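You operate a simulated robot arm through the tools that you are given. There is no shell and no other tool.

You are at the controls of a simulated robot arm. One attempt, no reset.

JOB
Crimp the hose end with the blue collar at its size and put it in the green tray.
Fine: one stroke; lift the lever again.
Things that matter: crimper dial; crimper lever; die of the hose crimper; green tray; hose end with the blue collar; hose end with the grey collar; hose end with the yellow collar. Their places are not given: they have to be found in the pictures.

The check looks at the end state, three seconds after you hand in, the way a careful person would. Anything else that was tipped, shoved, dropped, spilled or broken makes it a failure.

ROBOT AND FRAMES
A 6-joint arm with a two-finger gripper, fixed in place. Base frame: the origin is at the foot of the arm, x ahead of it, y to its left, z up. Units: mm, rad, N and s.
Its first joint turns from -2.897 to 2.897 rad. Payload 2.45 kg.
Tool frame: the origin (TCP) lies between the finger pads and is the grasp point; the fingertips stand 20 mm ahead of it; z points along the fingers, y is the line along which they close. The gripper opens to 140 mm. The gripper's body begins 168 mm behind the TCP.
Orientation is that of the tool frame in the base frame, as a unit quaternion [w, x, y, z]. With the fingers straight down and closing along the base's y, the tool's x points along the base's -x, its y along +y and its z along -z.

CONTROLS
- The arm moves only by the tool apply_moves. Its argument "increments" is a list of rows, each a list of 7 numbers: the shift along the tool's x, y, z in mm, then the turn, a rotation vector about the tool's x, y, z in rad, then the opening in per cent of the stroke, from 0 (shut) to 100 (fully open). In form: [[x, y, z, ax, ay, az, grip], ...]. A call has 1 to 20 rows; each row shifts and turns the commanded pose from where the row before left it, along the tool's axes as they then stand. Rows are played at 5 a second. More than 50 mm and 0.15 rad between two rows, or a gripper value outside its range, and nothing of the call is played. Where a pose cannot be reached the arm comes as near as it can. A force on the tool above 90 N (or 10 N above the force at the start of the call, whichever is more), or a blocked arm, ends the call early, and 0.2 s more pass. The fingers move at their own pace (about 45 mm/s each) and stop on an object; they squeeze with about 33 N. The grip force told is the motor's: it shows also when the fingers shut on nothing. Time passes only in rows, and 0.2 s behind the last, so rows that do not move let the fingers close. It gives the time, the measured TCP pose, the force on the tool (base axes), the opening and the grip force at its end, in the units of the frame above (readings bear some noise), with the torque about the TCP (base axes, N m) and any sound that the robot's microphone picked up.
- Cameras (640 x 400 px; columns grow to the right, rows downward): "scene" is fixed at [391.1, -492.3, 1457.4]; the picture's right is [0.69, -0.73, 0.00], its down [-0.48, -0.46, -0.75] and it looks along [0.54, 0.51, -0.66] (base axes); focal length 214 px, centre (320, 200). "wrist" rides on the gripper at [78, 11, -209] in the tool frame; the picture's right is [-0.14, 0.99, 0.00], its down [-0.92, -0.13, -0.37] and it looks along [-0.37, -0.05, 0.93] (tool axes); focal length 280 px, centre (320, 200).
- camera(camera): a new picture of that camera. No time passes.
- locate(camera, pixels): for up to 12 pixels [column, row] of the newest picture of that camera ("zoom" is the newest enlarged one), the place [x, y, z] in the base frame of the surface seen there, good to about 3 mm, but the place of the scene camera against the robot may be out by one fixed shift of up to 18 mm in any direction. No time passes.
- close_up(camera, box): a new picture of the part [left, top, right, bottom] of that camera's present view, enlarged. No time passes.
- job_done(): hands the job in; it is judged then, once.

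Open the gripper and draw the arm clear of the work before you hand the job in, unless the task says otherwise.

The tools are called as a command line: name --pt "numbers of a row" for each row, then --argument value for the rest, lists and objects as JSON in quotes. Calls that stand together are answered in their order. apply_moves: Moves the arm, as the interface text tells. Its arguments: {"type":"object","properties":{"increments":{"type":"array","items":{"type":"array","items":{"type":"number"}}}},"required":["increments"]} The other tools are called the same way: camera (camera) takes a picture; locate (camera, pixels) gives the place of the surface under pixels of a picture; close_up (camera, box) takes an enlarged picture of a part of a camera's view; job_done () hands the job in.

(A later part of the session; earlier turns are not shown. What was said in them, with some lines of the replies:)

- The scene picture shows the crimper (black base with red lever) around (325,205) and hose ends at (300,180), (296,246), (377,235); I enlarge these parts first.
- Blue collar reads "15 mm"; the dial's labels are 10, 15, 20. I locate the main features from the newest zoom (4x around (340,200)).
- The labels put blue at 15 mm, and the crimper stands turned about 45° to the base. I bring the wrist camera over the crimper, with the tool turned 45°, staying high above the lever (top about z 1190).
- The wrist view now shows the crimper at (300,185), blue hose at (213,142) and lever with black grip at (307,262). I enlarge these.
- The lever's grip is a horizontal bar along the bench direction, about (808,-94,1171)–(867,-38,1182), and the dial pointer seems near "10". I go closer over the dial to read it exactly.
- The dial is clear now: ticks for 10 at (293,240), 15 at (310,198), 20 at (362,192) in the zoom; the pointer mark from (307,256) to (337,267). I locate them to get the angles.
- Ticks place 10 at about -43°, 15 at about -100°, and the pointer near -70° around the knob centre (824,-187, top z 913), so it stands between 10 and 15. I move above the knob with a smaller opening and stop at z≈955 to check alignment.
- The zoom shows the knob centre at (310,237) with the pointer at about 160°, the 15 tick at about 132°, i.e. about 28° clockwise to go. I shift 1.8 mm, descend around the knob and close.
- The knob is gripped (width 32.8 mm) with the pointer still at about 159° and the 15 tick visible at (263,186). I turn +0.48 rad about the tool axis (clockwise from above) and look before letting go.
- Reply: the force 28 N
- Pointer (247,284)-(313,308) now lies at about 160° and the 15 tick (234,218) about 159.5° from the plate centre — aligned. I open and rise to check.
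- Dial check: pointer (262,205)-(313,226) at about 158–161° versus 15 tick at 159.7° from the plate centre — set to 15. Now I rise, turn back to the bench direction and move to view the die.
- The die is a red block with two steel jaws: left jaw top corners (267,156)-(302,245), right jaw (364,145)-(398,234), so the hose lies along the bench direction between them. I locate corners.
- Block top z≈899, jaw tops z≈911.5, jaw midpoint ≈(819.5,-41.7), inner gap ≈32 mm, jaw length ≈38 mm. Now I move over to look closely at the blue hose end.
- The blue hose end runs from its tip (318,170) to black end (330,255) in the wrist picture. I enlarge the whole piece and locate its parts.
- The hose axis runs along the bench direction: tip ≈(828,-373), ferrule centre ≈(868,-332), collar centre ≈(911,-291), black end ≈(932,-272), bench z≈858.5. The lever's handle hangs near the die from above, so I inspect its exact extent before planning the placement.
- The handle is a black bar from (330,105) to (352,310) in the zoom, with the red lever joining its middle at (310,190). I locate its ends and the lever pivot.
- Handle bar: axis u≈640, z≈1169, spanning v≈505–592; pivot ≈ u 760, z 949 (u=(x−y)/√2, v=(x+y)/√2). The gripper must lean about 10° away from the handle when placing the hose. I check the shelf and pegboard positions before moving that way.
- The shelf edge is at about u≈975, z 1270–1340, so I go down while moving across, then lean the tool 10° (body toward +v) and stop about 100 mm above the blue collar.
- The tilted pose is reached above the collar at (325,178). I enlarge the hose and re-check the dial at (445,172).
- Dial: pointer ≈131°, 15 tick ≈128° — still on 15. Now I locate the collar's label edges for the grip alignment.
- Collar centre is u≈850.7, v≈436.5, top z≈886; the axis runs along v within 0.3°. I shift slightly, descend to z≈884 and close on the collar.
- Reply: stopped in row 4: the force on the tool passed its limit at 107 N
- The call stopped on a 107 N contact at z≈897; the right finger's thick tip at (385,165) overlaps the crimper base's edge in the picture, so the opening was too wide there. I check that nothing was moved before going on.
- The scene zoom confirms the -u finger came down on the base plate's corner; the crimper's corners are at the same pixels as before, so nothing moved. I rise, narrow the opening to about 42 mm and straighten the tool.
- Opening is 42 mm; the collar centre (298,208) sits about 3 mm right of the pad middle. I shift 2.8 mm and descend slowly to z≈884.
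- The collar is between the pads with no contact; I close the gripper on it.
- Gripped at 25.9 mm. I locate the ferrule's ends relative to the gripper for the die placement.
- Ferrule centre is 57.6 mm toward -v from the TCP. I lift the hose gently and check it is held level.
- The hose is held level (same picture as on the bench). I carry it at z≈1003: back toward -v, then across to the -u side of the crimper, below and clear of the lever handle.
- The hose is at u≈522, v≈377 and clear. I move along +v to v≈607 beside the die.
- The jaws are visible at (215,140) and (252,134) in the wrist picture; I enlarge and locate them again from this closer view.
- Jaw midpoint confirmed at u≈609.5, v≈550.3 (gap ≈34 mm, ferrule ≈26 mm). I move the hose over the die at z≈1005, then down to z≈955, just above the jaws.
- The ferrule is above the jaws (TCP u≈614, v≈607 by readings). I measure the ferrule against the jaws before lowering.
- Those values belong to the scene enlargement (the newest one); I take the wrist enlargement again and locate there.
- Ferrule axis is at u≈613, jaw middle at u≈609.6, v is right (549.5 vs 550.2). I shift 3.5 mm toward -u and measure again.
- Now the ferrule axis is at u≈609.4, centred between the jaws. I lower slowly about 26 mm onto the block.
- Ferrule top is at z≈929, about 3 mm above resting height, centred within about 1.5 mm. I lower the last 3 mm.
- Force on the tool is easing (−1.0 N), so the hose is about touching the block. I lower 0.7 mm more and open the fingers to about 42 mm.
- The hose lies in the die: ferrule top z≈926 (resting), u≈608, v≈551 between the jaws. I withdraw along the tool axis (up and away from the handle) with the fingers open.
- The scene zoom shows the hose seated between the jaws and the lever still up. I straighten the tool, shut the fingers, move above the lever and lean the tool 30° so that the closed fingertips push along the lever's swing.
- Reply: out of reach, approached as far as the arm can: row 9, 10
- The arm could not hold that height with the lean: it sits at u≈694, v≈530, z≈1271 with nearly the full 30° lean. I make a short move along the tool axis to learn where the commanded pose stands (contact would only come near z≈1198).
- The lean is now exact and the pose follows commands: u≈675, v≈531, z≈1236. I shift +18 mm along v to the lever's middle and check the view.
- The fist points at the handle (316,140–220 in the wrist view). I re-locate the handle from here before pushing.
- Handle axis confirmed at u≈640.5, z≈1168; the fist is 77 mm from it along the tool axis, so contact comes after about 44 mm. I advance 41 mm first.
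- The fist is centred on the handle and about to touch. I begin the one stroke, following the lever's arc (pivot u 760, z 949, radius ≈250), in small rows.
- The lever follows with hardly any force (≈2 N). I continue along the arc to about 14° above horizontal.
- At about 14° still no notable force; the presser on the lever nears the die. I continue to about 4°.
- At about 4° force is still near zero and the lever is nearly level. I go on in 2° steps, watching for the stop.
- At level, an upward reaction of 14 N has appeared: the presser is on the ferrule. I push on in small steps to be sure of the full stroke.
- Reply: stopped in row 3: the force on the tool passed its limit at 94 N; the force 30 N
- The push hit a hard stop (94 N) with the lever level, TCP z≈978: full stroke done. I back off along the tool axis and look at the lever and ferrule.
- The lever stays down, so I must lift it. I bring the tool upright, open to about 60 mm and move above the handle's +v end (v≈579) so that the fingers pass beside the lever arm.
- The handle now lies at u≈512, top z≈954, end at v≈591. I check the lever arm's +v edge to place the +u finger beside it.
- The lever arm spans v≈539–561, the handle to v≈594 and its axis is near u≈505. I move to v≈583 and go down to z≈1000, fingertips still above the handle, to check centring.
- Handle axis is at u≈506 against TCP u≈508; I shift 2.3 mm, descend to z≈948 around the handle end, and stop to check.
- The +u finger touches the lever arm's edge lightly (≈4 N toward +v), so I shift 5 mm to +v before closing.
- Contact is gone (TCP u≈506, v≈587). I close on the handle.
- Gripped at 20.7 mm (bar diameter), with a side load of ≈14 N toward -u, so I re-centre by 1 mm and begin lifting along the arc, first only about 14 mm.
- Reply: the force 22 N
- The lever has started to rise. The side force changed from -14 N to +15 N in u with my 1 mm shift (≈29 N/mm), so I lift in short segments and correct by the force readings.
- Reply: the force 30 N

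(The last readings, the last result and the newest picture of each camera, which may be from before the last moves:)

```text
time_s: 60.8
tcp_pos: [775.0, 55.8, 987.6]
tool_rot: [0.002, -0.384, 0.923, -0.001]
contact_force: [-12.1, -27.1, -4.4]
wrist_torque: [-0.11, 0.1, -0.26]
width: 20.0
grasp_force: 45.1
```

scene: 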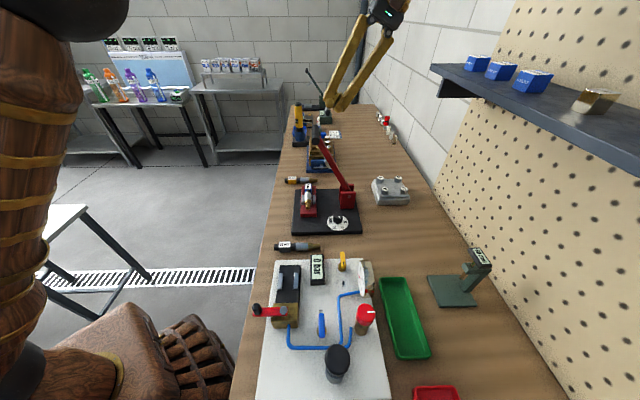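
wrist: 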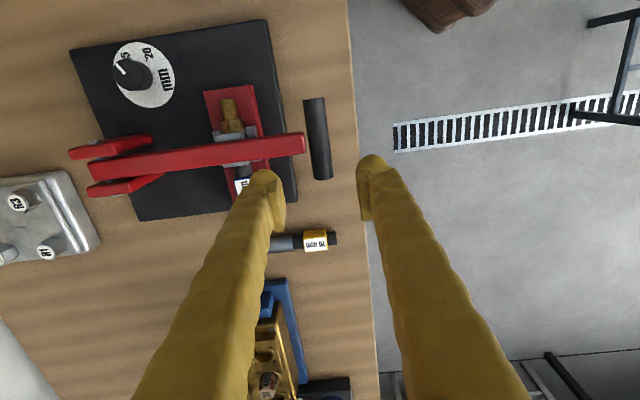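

Forces: u +11 N, v −28 N, z −4 N. I correct with small shifts (−v 0.9 mm, +u 0.35 mm) and lift on to about 16°.

apply_moves --pt "0.9 -0.3 0 0 0 0 12" --pt "0 -1.25 -8.5 0 0 0 12" --pt "0 -1.6 -8.6 0 0 0 12" --pt "0 -2.0 -8.6 0 0 0 12" --pt "0 -2.4 -8.5 0 0 0 12" --pt "0 0 0 0 0 0 12"

close_up --camera "scene" --box '[270, 140, 390, 240]'

close_up --camera "wrist" --box '[240, 100, 400, 240]'

```text
time_s: 62.3
tcp_pos: [780.4, 49.8, 1022.8]
tool_rot: [0.005, -0.383, 0.924, -0.001]
contact_force: [12.2, -8.5, -6.5]
wrist_torque: [-0.19, 0.24, -0.07]
width: 19.3
grasp_force: 44.3
stopped in row 6: the force on the tool passed its limit at 92 N (the readings are from after the stop); the commanded pose is now the measured one
```

```text
4.00 times, centred on (330, 190) of scene
```

zoom: 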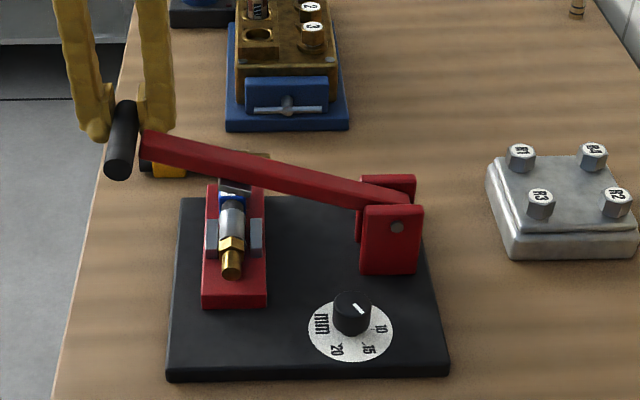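

```text
2.86 times, centred on (320, 170) of wrist
```

zoom: 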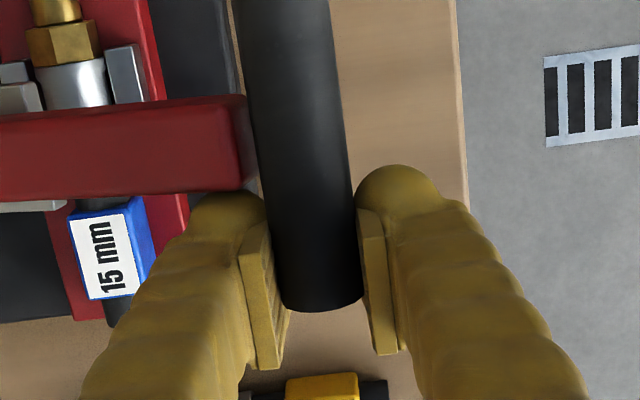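

The lever follows well; the stop came from a small radial error. Refitting the arc from the readings (u 505→517 for z 949→1023), I continue with corrected increments to about 24.5°.

apply_moves --pt "0 -3.5 -8.6 0 0 0 12" --pt "0 -3.3 -8.5 0 0 0 12" --pt "0 -3.6 -8.3 0 0 0 12" --pt "0 0 0 0 0 0 12"

```text
time_s: 63.3
tcp_pos: [788.8, 42.6, 1049.9]
tool_rot: [0.003, -0.383, 0.924, 0.0]
contact_force: [13.4, 2.2, -6.4]
wrist_torque: [0.04, 0.1, -0.12]
width: 19.5
grasp_force: 44.6
```

Forces are small now (u 8 N, v 11 N). I continue along the arc to about 37°.

apply_moves --pt "-0.4 -4.2 -8.0 0 0 0 12" --pt "0 -4.2 -7.8 0 0 0 12" --pt "0 -4.4 -7.5 0 0 0 12" --pt "0 -4.8 -7.5 0 0 0 12" --pt "0 -5.0 -7.3 0 0 0 12" --pt "0 -5.1 -7.2 0 0 0 12" --pt "0 0 0 0 0 0 12"

close_up --camera "scene" --box '[270, 120, 390, 240]'

```text
time_s: 64.9
tcp_pos: [808.7, 24.1, 1095.5]
tool_rot: [0.004, -0.383, 0.924, -0.001]
contact_force: [-7.5, -3.9, 0.3]
wrist_torque: [-0.02, 0.05, -0.13]
width: 19.9
grasp_force: 44.9
```

```text
3.33 times, centred on (330, 180) of scene
```

zoom: 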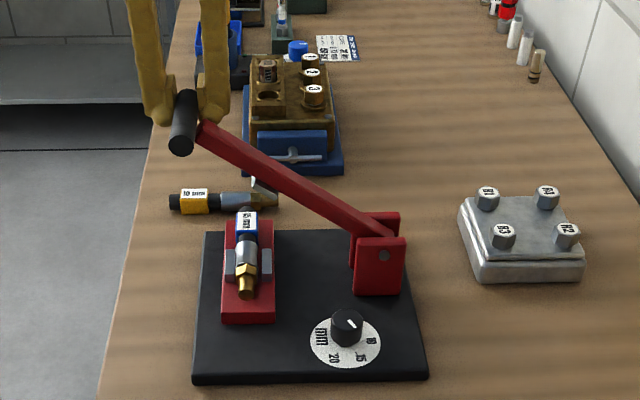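

The lever is at about 37° and forces are small. On to about 50°.

apply_moves --pt "0.3 -5.9 -7.0 0 0 0 12" --pt "0 -6.1 -6.9 0 0 0 12" --pt "0 -6.3 -6.7 0 0 0 12" --pt "0 -6.5 -6.5 0 0 0 12" --pt "0 -6.6 -6.3 0 0 0 12" --pt "0 -6.8 -6.1 0 0 0 12" --pt "0 0 0 0 0 0 12"

```text
time_s: 66.5
tcp_pos: [834.2, -2.8, 1135.1]
tool_rot: [0.005, -0.384, 0.923, -0.001]
contact_force: [5.3, 34.3, 20.2]
wrist_torque: [-0.02, 0.08, -0.28]
width: 19.4
grasp_force: 44.0
```

At about 50°; the handle pushes outward by ≈28 N (u −20, z +20) and v +28 N. I correct slightly outward and continue to about 56°.

apply_moves --pt "-0.9 -6.9 -6.2 0 0 0 12" --pt "0 -7.4 -5.8 0 0 0 12" --pt "0 -7.6 -5.5 0 0 0 12" --pt "0 0 0 0 0 0 12"

close_up --camera "scene" --box '[270, 100, 390, 240]'

```text
time_s: 67.5
tcp_pos: [851.5, -20.3, 1152.8]
tool_rot: [0.002, -0.384, 0.924, -0.001]
contact_force: [-29.9, -9.7, 18.1]
wrist_torque: [-0.29, 0.29, -0.15]
width: 19.6
grasp_force: 44.6
```

```text
2.86 times, centred on (330, 170) of scene
```

zoom: 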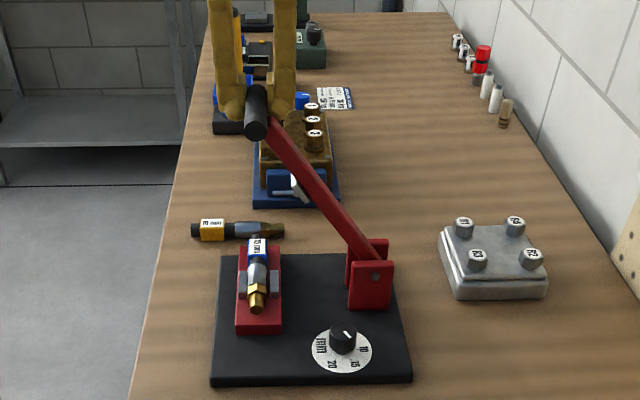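

At about 56.5°. One more segment to about 61.5°, close to its original rest position.

apply_moves --pt "0.6 -6.3 -5.4 0 0 0 12" --pt "0 -6.6 -4.7 0 0 0 12" --pt "0 -6.4 -4.2 0 0 0 12" --pt "0 0 0 0 0 0 12"

close_up --camera "scene" --box '[270, 100, 390, 240]'

```text
time_s: 68.5
tcp_pos: [865.7, -33.7, 1165.4]
tool_rot: [0.002, -0.383, 0.924, 0.0]
contact_force: [12.9, -9.2, -30.8]
wrist_torque: [0.27, -0.14, -0.02]
width: 19.5
grasp_force: 44.4
```

```text
2.86 times, centred on (330, 170) of scene
```

zoom: 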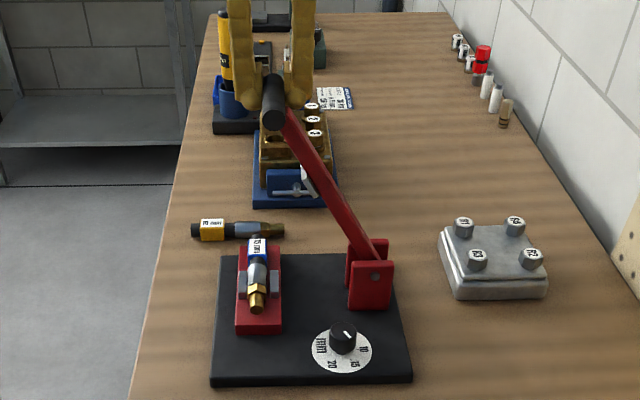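

Lever at about 62°, the handle at (313.6,136) in the scene versus (315,135.7) at the start — a few mm short. I give it the last bit with a radial correction.

apply_moves --pt "0 -2.2 -0.4 0 0 0 12" --pt "0 -2.2 -0.6 0 0 0 12" --pt "0 0 0 0 0 0 12"

```text
time_s: 69.3
tcp_pos: [866.5, -35.3, 1167.1]
tool_rot: [0.004, -0.384, 0.923, 0.0]
contact_force: [20.0, 0.7, -28.7]
wrist_torque: [-0.01, 0.19, -0.07]
width: 19.5
grasp_force: 44.5
```

No end stop felt; force is only radial. I move 3 mm more to match the original position, then open the fingers.

apply_moves --pt "0 -1.5 0.6 0 0 0 12" --pt "0 -1.5 0.6 0 0 0 12" --pt "0 0 0 0 0 0 12"

close_up --camera "scene" --box '[260, 100, 400, 250]'

```text
time_s: 70.1
tcp_pos: [868.1, -37.0, 1167.8]
tool_rot: [0.004, -0.384, 0.923, -0.001]
contact_force: [-7.5, 10.6, 11.6]
wrist_torque: [-0.21, 0.21, -0.19]
width: 19.2
grasp_force: 44.8
```

```text
2.67 times, centred on (330, 175) of scene
```

zoom: 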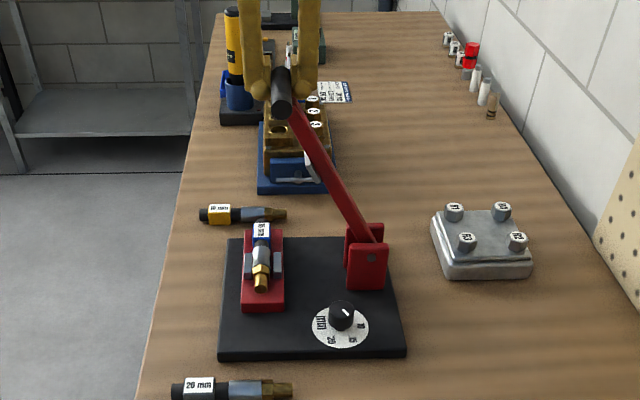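

The lever now matches its original picture position (handle (281,93) in this crop). I open the fingers and rise straight up.

apply_moves --pt "0 0 0 0 0 0 25" --pt "0 0 0 0 0 0 43" --pt "0 0 0 0 0 0 43" --pt "0 0 -10 0 0 0 43" --pt "0 0 -30 0 0 0 43" --pt "0 0 -40 0 0 0 43" --pt "0 0 -40 0 0 0 43" --pt "0 0 0 0 0 0 43"

camera --camera "wrist"

close_up --camera "scene" --box '[260, 100, 400, 250]'

```text
time_s: 71.9
tcp_pos: [869.9, -38.8, 1288.1]
tool_rot: [0.003, -0.384, 0.923, -0.001]
contact_force: [0.7, -0.3, -0.8]
wrist_torque: [0.05, -0.01, 0.02]
width: 60.2
grasp_force: 0.0
```

```text
taken
```

wrist: 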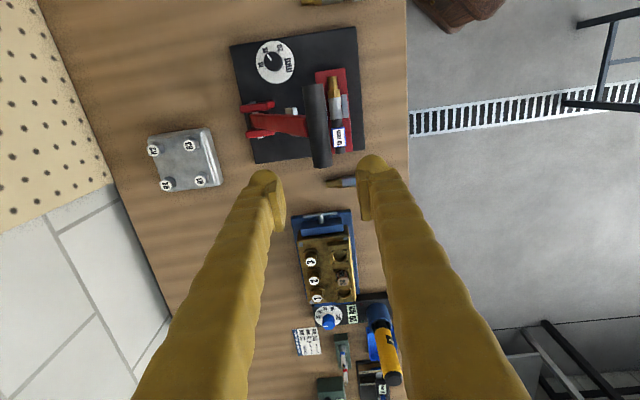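

```text
2.67 times, centred on (330, 175) of scene
```

zoom: 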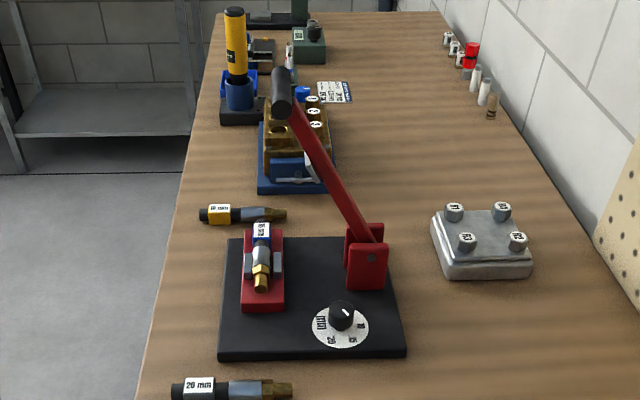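

The lever stands where it began. I check the hose in the die for the crimp and its present place.

close_up --camera "wrist" --box '[290, 50, 380, 170]'

close_up --camera "scene" --box '[300, 180, 350, 225]'

```text
3.33 times, centred on (335, 110) of wrist
```

zoom: 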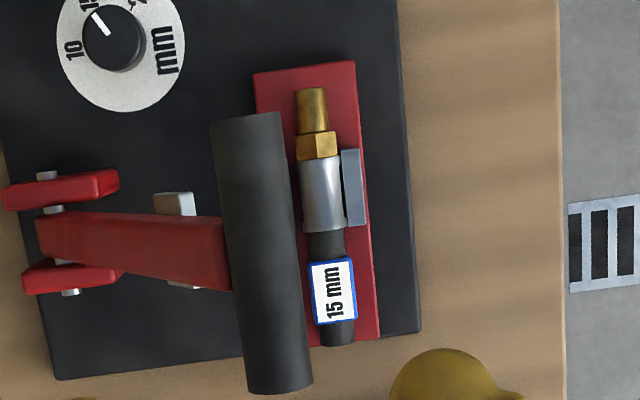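

```text
8.89 times, centred on (325, 202) of scene
```

zoom: 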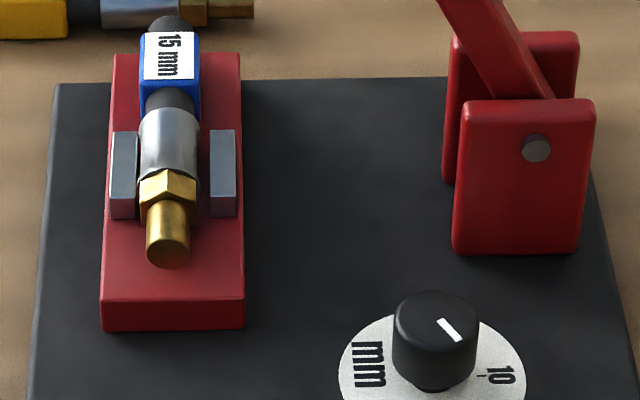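

The ferrule now looks waisted (crimped). I go back to the leaned approach line (10°, body toward +v) with a 42 mm opening and descend partway to look.

apply_moves --pt "-30.5 11.5 -16.3 0 0 0 30" --pt "-30.5 11.5 -16.3 0 0 0 30" --pt "-30.5 11.5 -16.3 0 0 0 30" --pt "0 0 0 0 0.0875 0 30" --pt "0 0 0 0 0.0875 0 30" --pt "0 0 40 0 0 0 30" --pt "0 0 40 0 0 0 30" --pt "0 0 40 0 0 0 30" --pt "0 0 40 0 0 0 30" --pt "0 0 40 0 0 0 30" --pt "0 0 40 0 0 0 30" --pt "0 0 40 0 0 0 30" --pt "0 0 20 0 0 0 30" --pt "0 0 0 0 0 0 30" --pt "0 0 0 0 0 0 30"

camera --camera "wrist"

close_up --camera "wrist" --box '[230, 40, 410, 240]'

```text
time_s: 75.1
tcp_pos: [872.1, 12.8, 1041.5]
tool_rot: [-0.078, -0.383, 0.92, -0.034]
contact_force: [-0.7, 0.6, 0.4]
wrist_torque: [0.0, 0.0, 0.01]
width: 42.2
grasp_force: 0.1
```

```text
taken
```

wrist: 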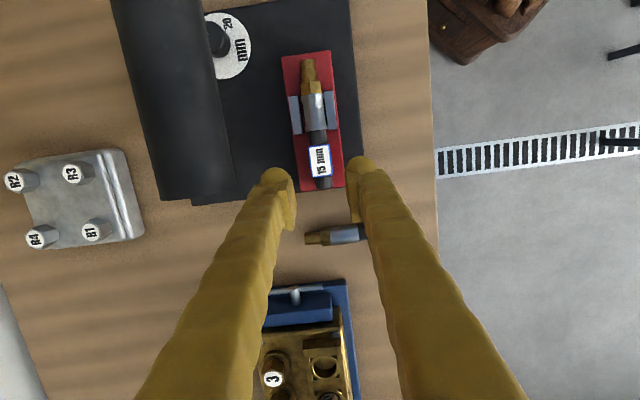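

```text
2.00 times, centred on (320, 140) of wrist
```

zoom: 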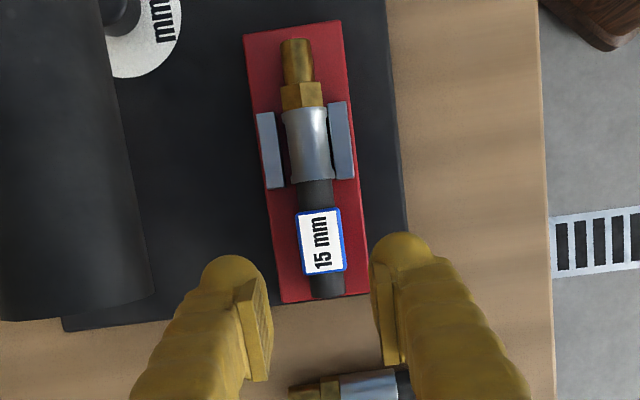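

The ferrule is clearly waisted, i.e. crimped. I locate the collar for the grip.

locate --camera "zoom" --pixels '[[302, 225], [337, 220], [306, 265], [341, 262], [320, 245], [326, 285], [316, 195], [309, 145], [300, 65], [319, 215], [323, 272], [328, 295]]'

```text
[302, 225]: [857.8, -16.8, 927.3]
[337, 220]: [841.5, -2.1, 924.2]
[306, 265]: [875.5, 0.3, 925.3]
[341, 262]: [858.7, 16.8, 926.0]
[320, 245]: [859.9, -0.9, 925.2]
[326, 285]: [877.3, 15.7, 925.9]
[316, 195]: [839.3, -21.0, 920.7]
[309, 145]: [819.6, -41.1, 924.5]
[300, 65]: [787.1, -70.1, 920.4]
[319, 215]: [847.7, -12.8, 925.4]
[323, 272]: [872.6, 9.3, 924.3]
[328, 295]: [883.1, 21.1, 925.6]
```

Collar centre is u≈608.5, v≈606.7, top z≈925.5. I descend along the leaned line to z≈927 around the collar.

apply_moves --pt "-0.75 -0.3 28.9 0 0 0 30" --pt "-0.75 -0.3 28.9 0 0 0 30" --pt "-0.75 -0.3 28.9 0 0 0 30" --pt "-0.25 0 10 0 0 0 30" --pt "-0.25 0 10 0 0 0 30" --pt "-0.25 0 8.5 0 0 0 30" --pt "0 0 0 0 0 0 30" --pt "0 0 0 0 0 0 30"

close_up --camera "wrist" --box '[230, 40, 410, 240]'

```text
time_s: 76.9
tcp_pos: [860.6, 1.6, 926.5]
tool_rot: [-0.077, -0.382, 0.92, -0.034]
contact_force: [-0.2, 0.1, 0.2]
wrist_torque: [0.01, 0.0, -0.03]
width: 41.9
grasp_force: 0.1
```

```text
2.00 times, centred on (320, 140) of wrist
```

zoom: 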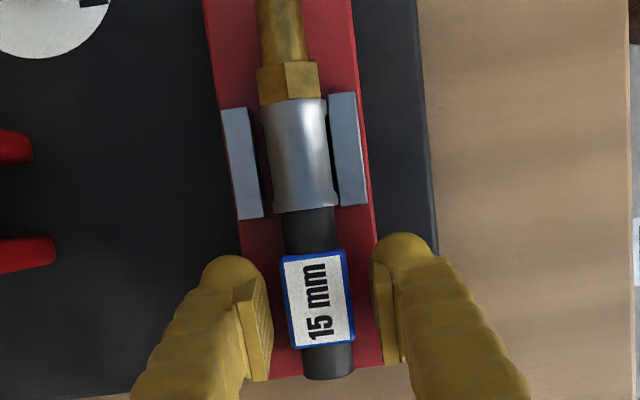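

The collar sits between the pads. I close on it and lift straight up slowly out of the jaws.

apply_moves --pt "0 0 0 0 0 0 15" --pt "0 0 0 0 0 0 10" --pt "0 0 0 0 0 0 10" --pt "0 0 0 0 0 0 10" --pt "1.0 0 -5.9 0 0 0 10" --pt "1.74 0 -9.85 0 0 0 10" --pt "1.74 0 -9.85 0 0 0 10" --pt "1.74 0 -9.85 0 0 0 10" --pt "0 0 0 0 0 0 10"

close_up --camera "wrist" --box '[230, 40, 410, 240]'

close_up --camera "scene" --box '[260, 100, 400, 250]'

```text
time_s: 78.9
tcp_pos: [862.5, 4.9, 962.8]
tool_rot: [-0.077, -0.383, 0.92, -0.035]
contact_force: [0.4, -0.5, -1.8]
wrist_torque: [0.03, -0.01, 0.01]
width: 26.0
grasp_force: 33.2
```

```text
2.00 times, centred on (320, 140) of wrist
```

zoom: 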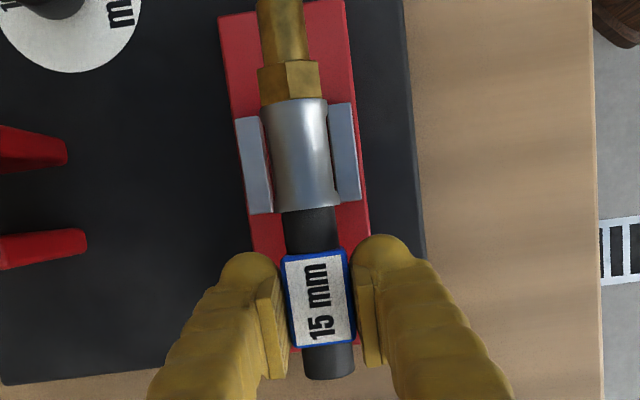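

```text
2.67 times, centred on (330, 175) of scene
```

zoom: 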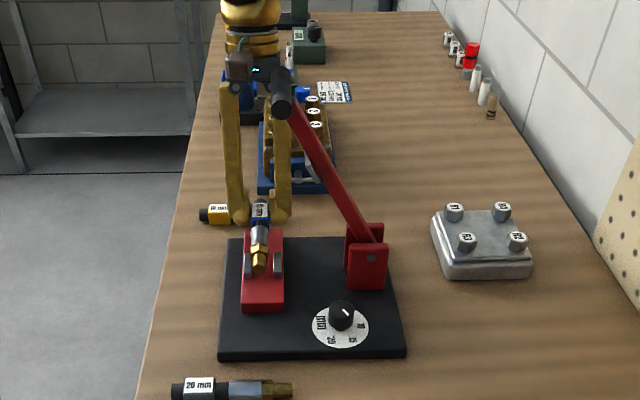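

The hose is lifted clear (1.8 N weight, lever untouched). I take it out to the -u side, up, and back along -v the way it came.

apply_moves --pt "0 30 0 0 0 0 10" --pt "0 30 0 0 0 0 10" --pt "0 30 0 0 0 0 10" --pt "3.9 0 -22.2 0 0 0 10" --pt "3.9 0 -22.2 0 0 0 10" --pt "37.8 0 6.7 0 0 0 10" --pt "37.8 0 6.7 0 0 0 10" --pt "37.8 0 6.7 0 0 0 10" --pt "37.8 0 6.7 0 0 0 10" --pt "37.8 0 6.7 0 0 0 10" --pt "37.8 0 6.7 0 0 0 10" --pt "0 0 0 0 0 0 10"

camera --camera "wrist"

camera --camera "scene"

```text
time_s: 81.5
tcp_pos: [632.9, -98.7, 1006.7]
tool_rot: [-0.078, -0.383, 0.92, -0.034]
contact_force: [0.2, 0.2, -1.3]
wrist_torque: [0.03, -0.06, -0.01]
width: 25.7
grasp_force: 33.5
```

```text
taken
```

wrist: 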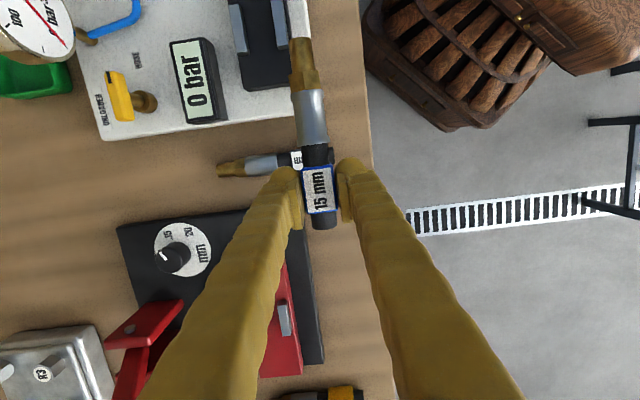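

```text
taken
```

scene: 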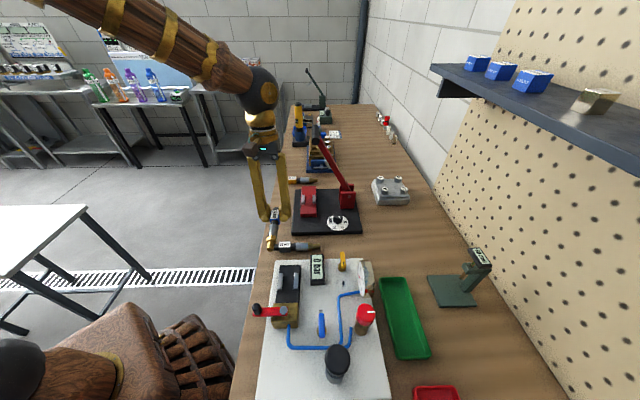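

Clear on the -u side. I carry it across toward the tray side (u≈860) while rising to about z 1075.

apply_moves --pt "1.5 -42.8 -8.7 0 0 0 10" --pt "1.5 -42.8 -8.7 0 0 0 10" --pt "1.5 -42.8 -8.7 0 0 0 10" --pt "1.5 -42.8 -8.7 0 0 0 10" --pt "1.5 -42.8 -8.7 0 0 0 10" --pt "1.5 -42.8 -8.7 0 0 0 10" --pt "1.5 -42.8 -8.7 0 0 0 10" --pt "1.5 -42.8 -8.7 0 0 0 10" --pt "0 0 0 0 0 0 10" --pt "0 0 0 0 0 0 10"

camera --camera "wrist"

```text
time_s: 83.7
tcp_pos: [882.3, -340.4, 1078.5]
tool_rot: [-0.077, -0.382, 0.92, -0.034]
contact_force: [-0.6, 0.4, -1.8]
wrist_torque: [0.03, -0.02, 0.05]
width: 26.0
grasp_force: 32.5
```

```text
taken
```

wrist: 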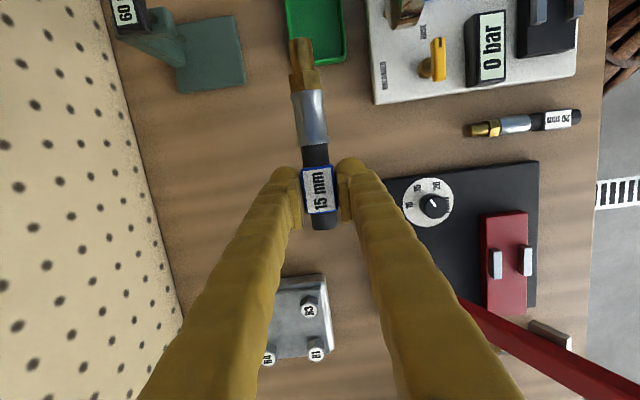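

The green tray appears at (315,30). I move 150 mm along -v to bring it into full view below.

apply_moves --pt "36.9 0 6.5 0 0 0 10" --pt "36.9 0 6.5 0 0 0 10" --pt "36.9 0 6.5 0 0 0 10" --pt "36.9 0 6.5 0 0 0 10" --pt "0 0 0 0 0 0 10" --pt "0 0 0 0 0 0 10"

camera --camera "wrist"

camera --camera "scene"

```text
time_s: 85.1
tcp_pos: [771.4, -445.6, 1076.2]
tool_rot: [-0.077, -0.382, 0.92, -0.034]
contact_force: [0.9, 0.2, -1.5]
wrist_torque: [0.01, -0.03, 0.03]
width: 25.7
grasp_force: 33.2
```

```text
taken
```

wrist: 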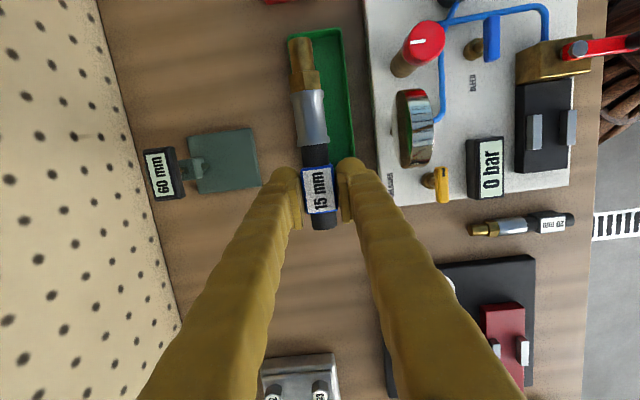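

```text
taken
```

scene: 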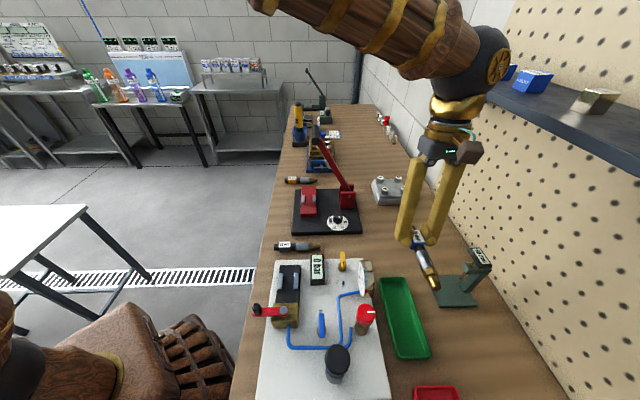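

The tray lies behind the hose: corners about (288,36), (341,28) and its right wall to (354,158). I enlarge and locate its rim, floor and neighbours.

close_up --camera "wrist" --box '[260, 10, 400, 190]'

locate --camera "wrist" --pixels '[[288, 36], [341, 28], [318, 33], [335, 80], [338, 110], [348, 90], [353, 155], [345, 60], [330, 45], [340, 140], [289, 60], [292, 85]]'

locate --camera "wrist" --pixels '[[414, 92], [400, 110], [425, 30], [402, 65], [385, 110], [195, 160], [160, 155], [255, 130], [398, 165], [410, 160], [432, 95], [375, 60]]'

```text
2.22 times, centred on (330, 100) of wrist
```

zoom: 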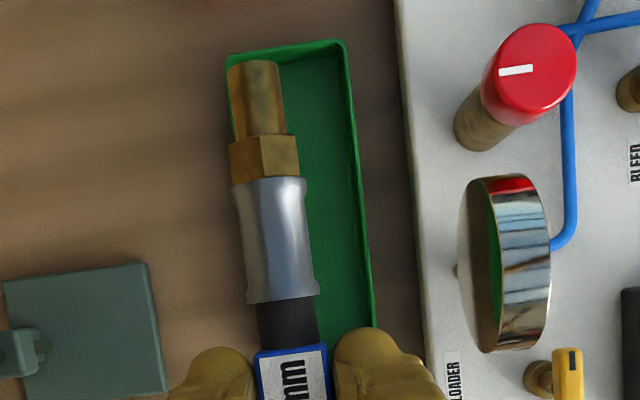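

```text
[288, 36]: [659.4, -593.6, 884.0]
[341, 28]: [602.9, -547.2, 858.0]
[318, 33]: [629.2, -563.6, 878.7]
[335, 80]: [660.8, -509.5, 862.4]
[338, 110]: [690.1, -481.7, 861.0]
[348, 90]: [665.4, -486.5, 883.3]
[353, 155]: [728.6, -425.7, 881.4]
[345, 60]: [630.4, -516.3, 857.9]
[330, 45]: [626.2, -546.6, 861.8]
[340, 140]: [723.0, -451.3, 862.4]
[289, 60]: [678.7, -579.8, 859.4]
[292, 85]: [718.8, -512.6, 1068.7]
```

```text
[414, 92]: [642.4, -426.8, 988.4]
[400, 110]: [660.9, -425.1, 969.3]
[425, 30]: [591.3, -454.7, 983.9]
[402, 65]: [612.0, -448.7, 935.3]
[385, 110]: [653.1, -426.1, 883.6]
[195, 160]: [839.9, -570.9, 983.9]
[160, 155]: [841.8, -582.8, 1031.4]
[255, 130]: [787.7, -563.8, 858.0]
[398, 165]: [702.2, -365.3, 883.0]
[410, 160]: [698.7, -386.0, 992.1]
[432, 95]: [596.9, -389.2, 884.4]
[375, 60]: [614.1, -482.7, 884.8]
```

Tray: floor z≈862, rim z≈883, u from ≈815 to 886, v from ≈46 to ≈228. The fingers are wider than the tray, so I tip the hose (tool upright, brass end 10° down), centre it over the tray at u≈851, TCP v≈180, and come down to z≈936 first.

apply_moves --pt "0 0 0 0 -0.0875 0 10" --pt "0 0 0 0 -0.0875 0 10" --pt "25 5 0 0 0 0 10" --pt "25 5 0 0 0 0 10" --pt "0 0 35 0 0 0 10" --pt "0 0 35 0 0 0 10" --pt "0 0 35 0 0 0 10" --pt "0 0 35 0 0 0 10" --pt "0 0 0 0 0 0 10" --pt "0 0 0 0 0 0 10"

camera --camera "wrist"

close_up --camera "scene" --box '[340, 200, 480, 380]'

```text
time_s: 87.3
tcp_pos: [730.3, -475.0, 932.5]
tool_rot: [0.004, -0.383, 0.924, 0.0]
contact_force: [0.2, -1.0, -0.9]
wrist_torque: [0.03, -0.01, 0.01]
width: 25.8
grasp_force: 32.6
```

```text
taken
```

wrist: 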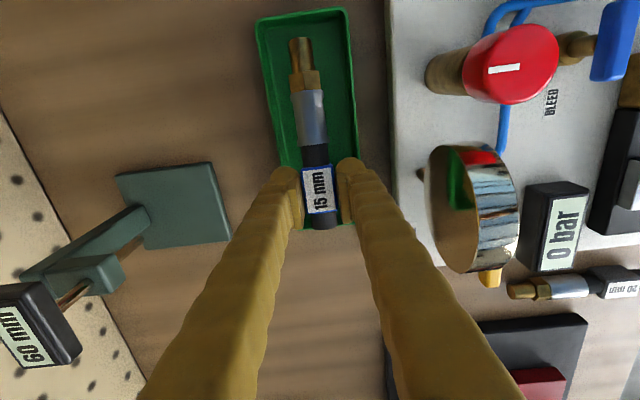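

```text
2.22 times, centred on (410, 290) of scene
```

zoom: 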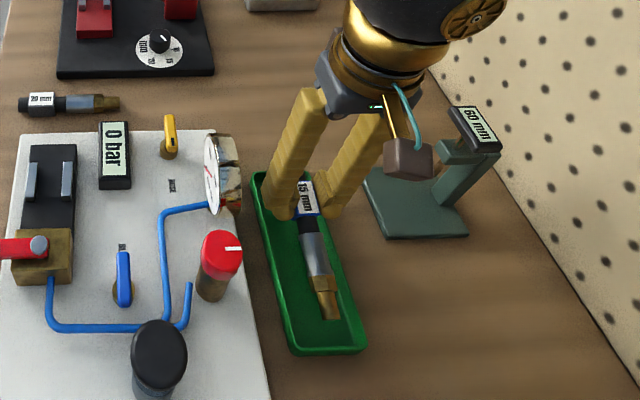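

The hose hangs over the tray. I check the tray's +v edge (near (345,226)) and the hose ends from here.

close_up --camera "wrist" --box '[240, 0, 380, 240]'

locate --camera "wrist" --pixels '[[347, 226], [350, 222], [290, 200], [296, 226], [258, 30], [346, 14], [352, 90], [268, 90], [300, 45], [305, 80], [325, 222], [318, 175]]'

```text
1.67 times, centred on (310, 120) of wrist
```

zoom: 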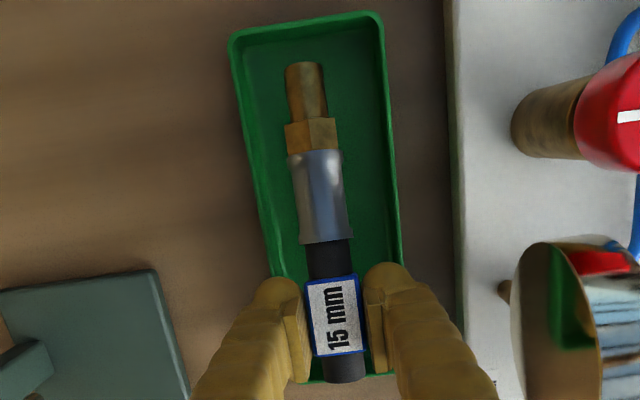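

```text
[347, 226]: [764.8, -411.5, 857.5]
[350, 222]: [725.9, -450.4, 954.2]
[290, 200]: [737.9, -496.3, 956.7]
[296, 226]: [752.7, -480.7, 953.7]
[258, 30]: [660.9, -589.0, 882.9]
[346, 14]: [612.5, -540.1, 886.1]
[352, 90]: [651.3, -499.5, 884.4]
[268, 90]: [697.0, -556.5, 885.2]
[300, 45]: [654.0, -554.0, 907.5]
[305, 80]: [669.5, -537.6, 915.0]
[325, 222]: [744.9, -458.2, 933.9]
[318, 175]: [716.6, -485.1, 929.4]
```

Tray rim spans u≈814–886, v≈51–240; the hose lies at u≈852, v≈66–208. I shift it 8 mm toward +v and 1.5 mm toward -u, then lower 24 mm so that the brass end nearly touches the floor and the fingertips stay above the rim.

apply_moves --pt "-4 0.7 0 0 0 0 10" --pt "-4 0.8 0 0 0 0 10" --pt "0 0 8 0 0 0 10" --pt "0 0 8 0 0 0 10" --pt "0 0 7 0 0 0 10" --pt "0 0 0 0 0 0 10" --pt "0 0 0 0 0 0 10"

close_up --camera "scene" --box '[370, 250, 450, 370]'

close_up --camera "wrist" --box '[240, 0, 380, 240]'

```text
time_s: 88.9
tcp_pos: [735.4, -467.7, 913.2]
tool_rot: [0.003, -0.383, 0.924, 0.0]
contact_force: [-0.6, -0.1, -1.4]
wrist_torque: [0.02, -0.05, 0.01]
width: 25.6
grasp_force: 33.5
```

```text
3.33 times, centred on (410, 310) of scene
```

zoom: 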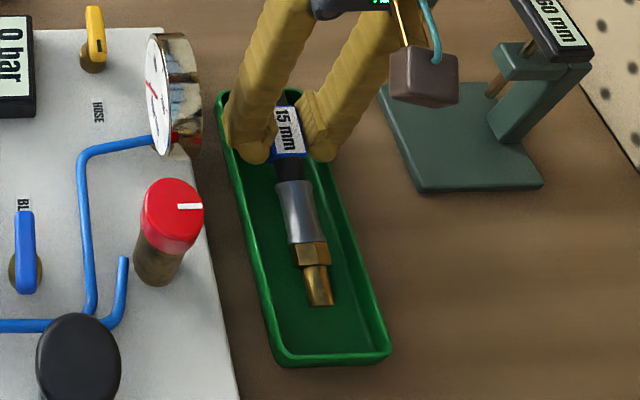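

```text
1.67 times, centred on (310, 120) of wrist
```

zoom: 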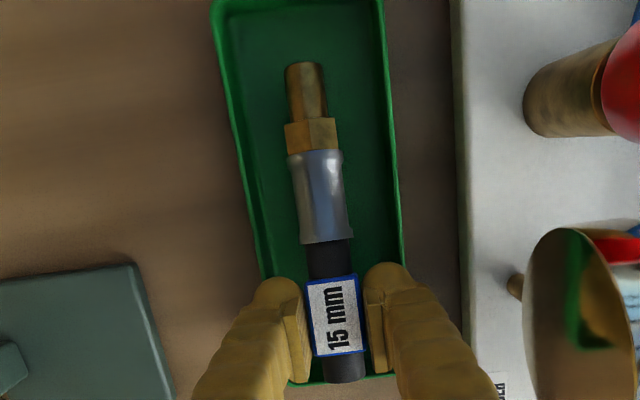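

Still hanging free at z≈913, well inside the tray outline. I lower 4 mm more.

apply_moves --pt "0 0 2 0 0 0 10" --pt "0 0 2 0 0 0 10" --pt "0 0 0 0 0 0 10" --pt "0 0 0 0 0 0 10"

close_up --camera "wrist" --box '[240, 0, 380, 240]'

locate --camera "zoom" --pixels '[[305, 75], [310, 130], [318, 180], [325, 230], [345, 370], [230, 60], [385, 60], [400, 230], [262, 260], [355, 80], [375, 378], [300, 380]]'

```text
time_s: 89.9
tcp_pos: [734.9, -466.5, 910.2]
tool_rot: [0.004, -0.383, 0.924, -0.001]
contact_force: [-0.1, 0.0, -2.3]
wrist_torque: [0.07, -0.07, 0.03]
width: 26.0
grasp_force: 32.5
```

```text
1.67 times, centred on (310, 120) of wrist
```

zoom: 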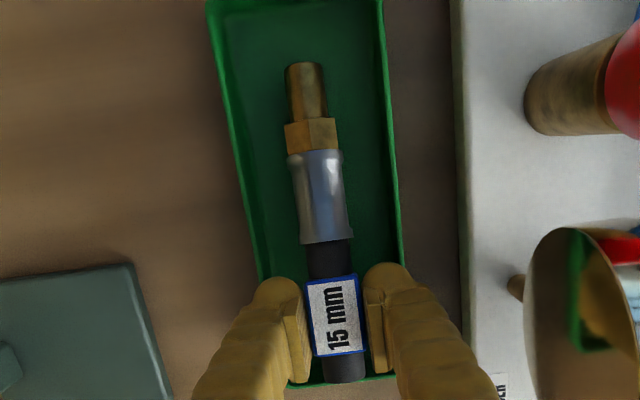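

```text
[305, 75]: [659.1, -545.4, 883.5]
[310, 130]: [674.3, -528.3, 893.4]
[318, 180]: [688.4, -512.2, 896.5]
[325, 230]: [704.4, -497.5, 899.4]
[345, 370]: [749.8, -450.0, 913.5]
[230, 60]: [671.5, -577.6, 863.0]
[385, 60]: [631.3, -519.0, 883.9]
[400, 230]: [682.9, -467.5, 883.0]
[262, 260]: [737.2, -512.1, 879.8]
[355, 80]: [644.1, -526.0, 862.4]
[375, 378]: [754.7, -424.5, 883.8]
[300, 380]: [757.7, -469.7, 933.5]
```

The brass end is about 3 mm above the floor, fingertips about 6 mm above the rim. I lower 2.5 mm and open the fingers gently.

apply_moves --pt "0 0 2.5 0 0 0 10" --pt "0 0 0 0 0 0 10" --pt "0 0 0 0 0 0 22" --pt "0 0 0 0 0 0 26" --pt "0 0 0 0 0 0 30" --pt "0 0 0 0 0 0 30"

close_up --camera "wrist" --box '[240, 0, 380, 240]'

close_up --camera "scene" --box '[370, 250, 450, 370]'

```text
time_s: 91.3
tcp_pos: [736.4, -467.1, 907.3]
tool_rot: [0.003, -0.384, 0.923, -0.001]
contact_force: [0.4, -0.5, 0.2]
wrist_torque: [0.03, 0.04, 0.02]
width: 41.9
grasp_force: 0.1
```

```text
1.67 times, centred on (310, 120) of wrist
```

zoom: 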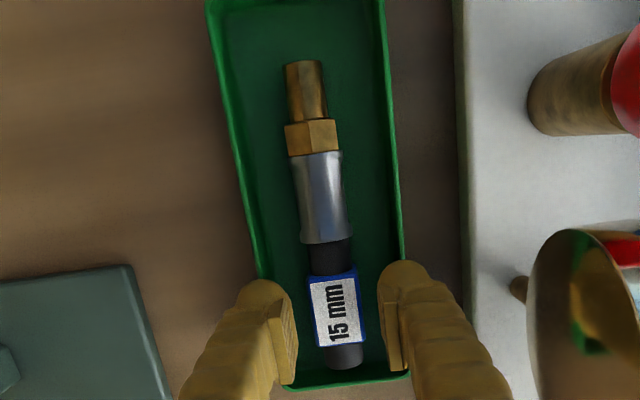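

```text
3.33 times, centred on (410, 310) of scene
```

zoom: 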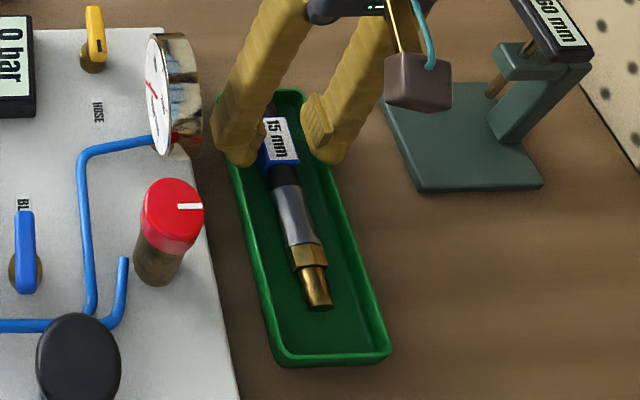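

The crimped hose lies in the tray. I rise straight up, then move away from the shelf toward the robot.

apply_moves --pt "0 0 -10 0 0 0 30" --pt "0 0 -25 0 0 0 30" --pt "0 0 -40 0 0 0 30" --pt "0 0 -40 0 0 0 30" --pt "0 0 -40 0 0 0 30" --pt "0 0 -40 0 0 0 30" --pt "0 30 -35 0 0 0 40" --pt "0 30 -35 0 0 0 50" --pt "0 35 -30 0 0 0 50" --pt "0 40 -20 0 0 0 50" --pt "0 40 0 0 0 0 50" --pt "0 40 0 0 0 0 50" --pt "0 40 0 0 0 0 50" --pt "0 0 0 0 0 0 50" --pt "0 0 0 0 0 0 50"

camera --camera "scene"

camera --camera "wrist"

close_up --camera "scene" --box '[270, 120, 450, 300]'

```text
time_s: 94.5
tcp_pos: [553.8, -286.9, 1220.8]
tool_rot: [0.004, -0.383, 0.924, 0.0]
contact_force: [-0.3, 0.6, -0.4]
wrist_torque: [0.01, -0.03, 0.03]
width: 70.0
grasp_force: 0.1
```

```text
taken
```

scene: 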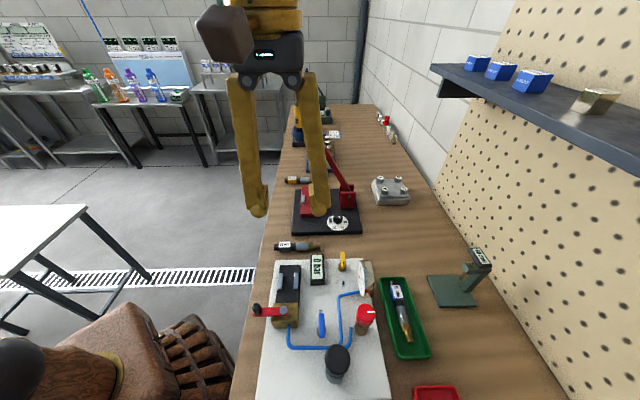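

```text
taken
```

wrist: 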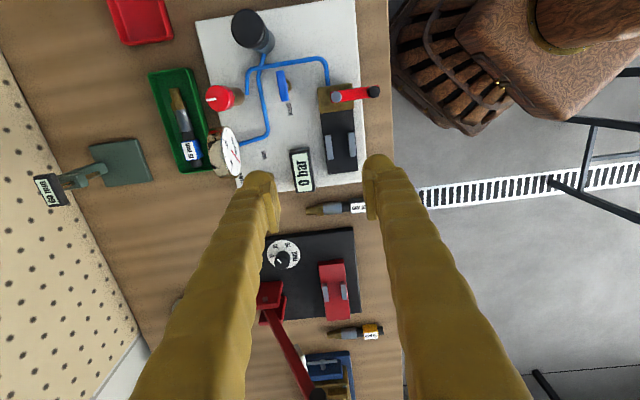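

```text
2.22 times, centred on (360, 210) of scene
```

zoom: 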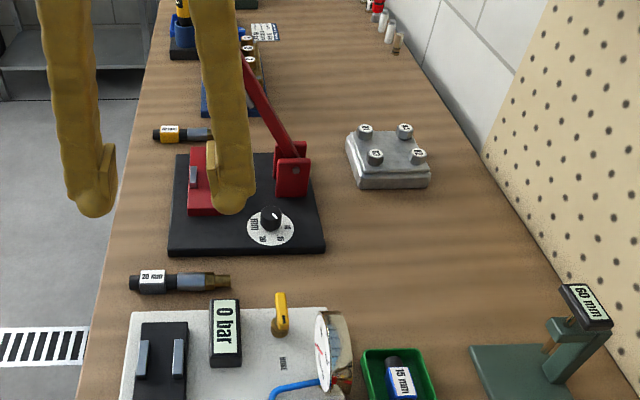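

The blue hose end lies in the green tray and the other pieces are in place. I raise the arm further clear and take a last look at the lever and dial.

apply_moves --pt "0 20 -40 0 0 0 50" --pt "0 20 -40 0 0 0 50" --pt "0 20 -40 0 0 0 50" --pt "0 20 -30 0 0 0 50" --pt "0 0 0 0 0 0 50"

close_up --camera "scene" --box '[260, 100, 400, 250]'

close_up --camera "wrist" --box '[230, 180, 400, 340]'

close_up --camera "scene" --box '[370, 260, 450, 370]'

```text
time_s: 95.7
tcp_pos: [504.5, -235.7, 1360.1]
tool_rot: [-0.005, -0.383, 0.924, 0.009]
contact_force: [-0.1, 0.8, -0.2]
wrist_torque: [0.02, 0.01, 0.01]
width: 70.2
grasp_force: 0.2
```

```text
2.67 times, centred on (330, 175) of scene
```

zoom: 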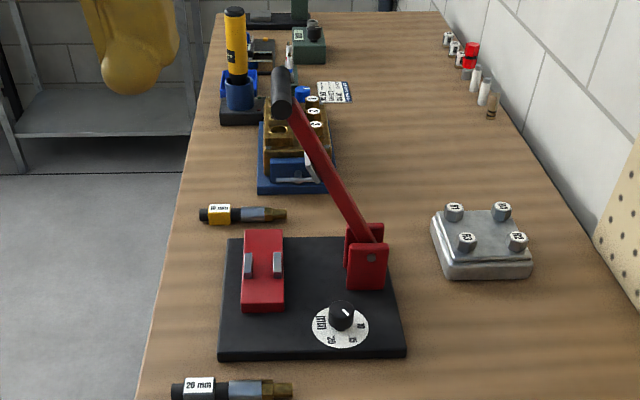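

```text
2.50 times, centred on (315, 260) of wrist
```

zoom: 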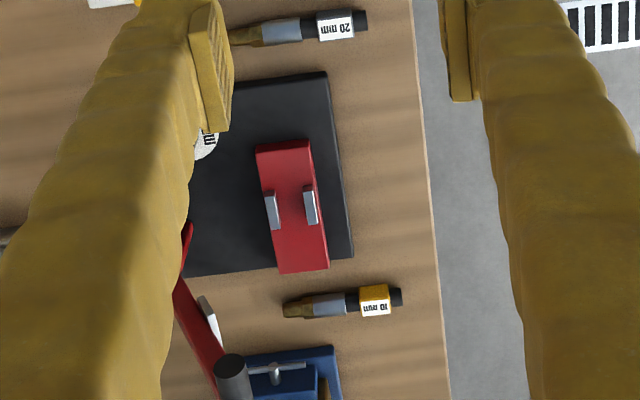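

```text
3.64 times, centred on (410, 315) of scene
```

zoom: 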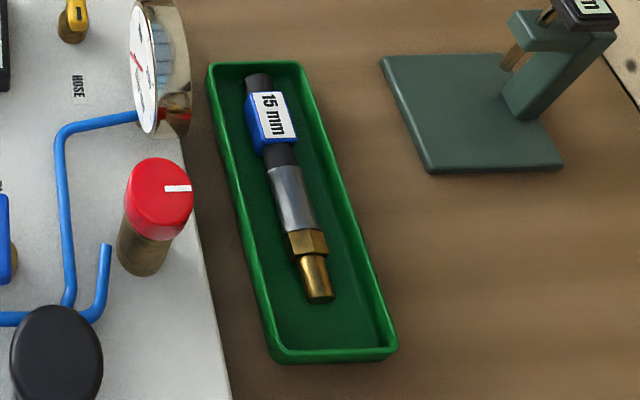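

The last pictures show the lever up at its original place, the dial on 15, the crimped blue hose end in the green tray and the grey and yellow hose ends where they were. The gripper is open and the arm clear, so I hand in.

job_done

```text
The job is handed in.
```

The blue-collared hose end was crimped at 15 mm and now lies in the green tray. I've handed the job in and haven't seen the check's result.

- **Dial:** it stood between 10 and 15 at the start. I turned it to 15, and the last close readings showed the pointer within about 3° of the 15 tick.
- **Crimp:** I did one full stroke, down to the lever's hard stop. The ferrule (the metal sleeve) came out visibly waisted. I then lifted the lever back to its original position.
- **Tray:** the gripper fingers are wider than the tray, so I lowered the hose end tip-first. On release, the collar end dropped about 18 mm onto the tray floor, and the hose end lay flat inside the tray in the last picture.
- **Contacts:** on the first try at picking up the hose end, a finger bumped the crimper's base plate at 107 N. Lifting the lever also stopped once at 92 N because the arm was slightly off the lever's arc. In the pictures taken afterwards, nothing had shifted.

The grey and yellow hose ends look to be where they started. The gripper was open and the arm clear when I handed in.
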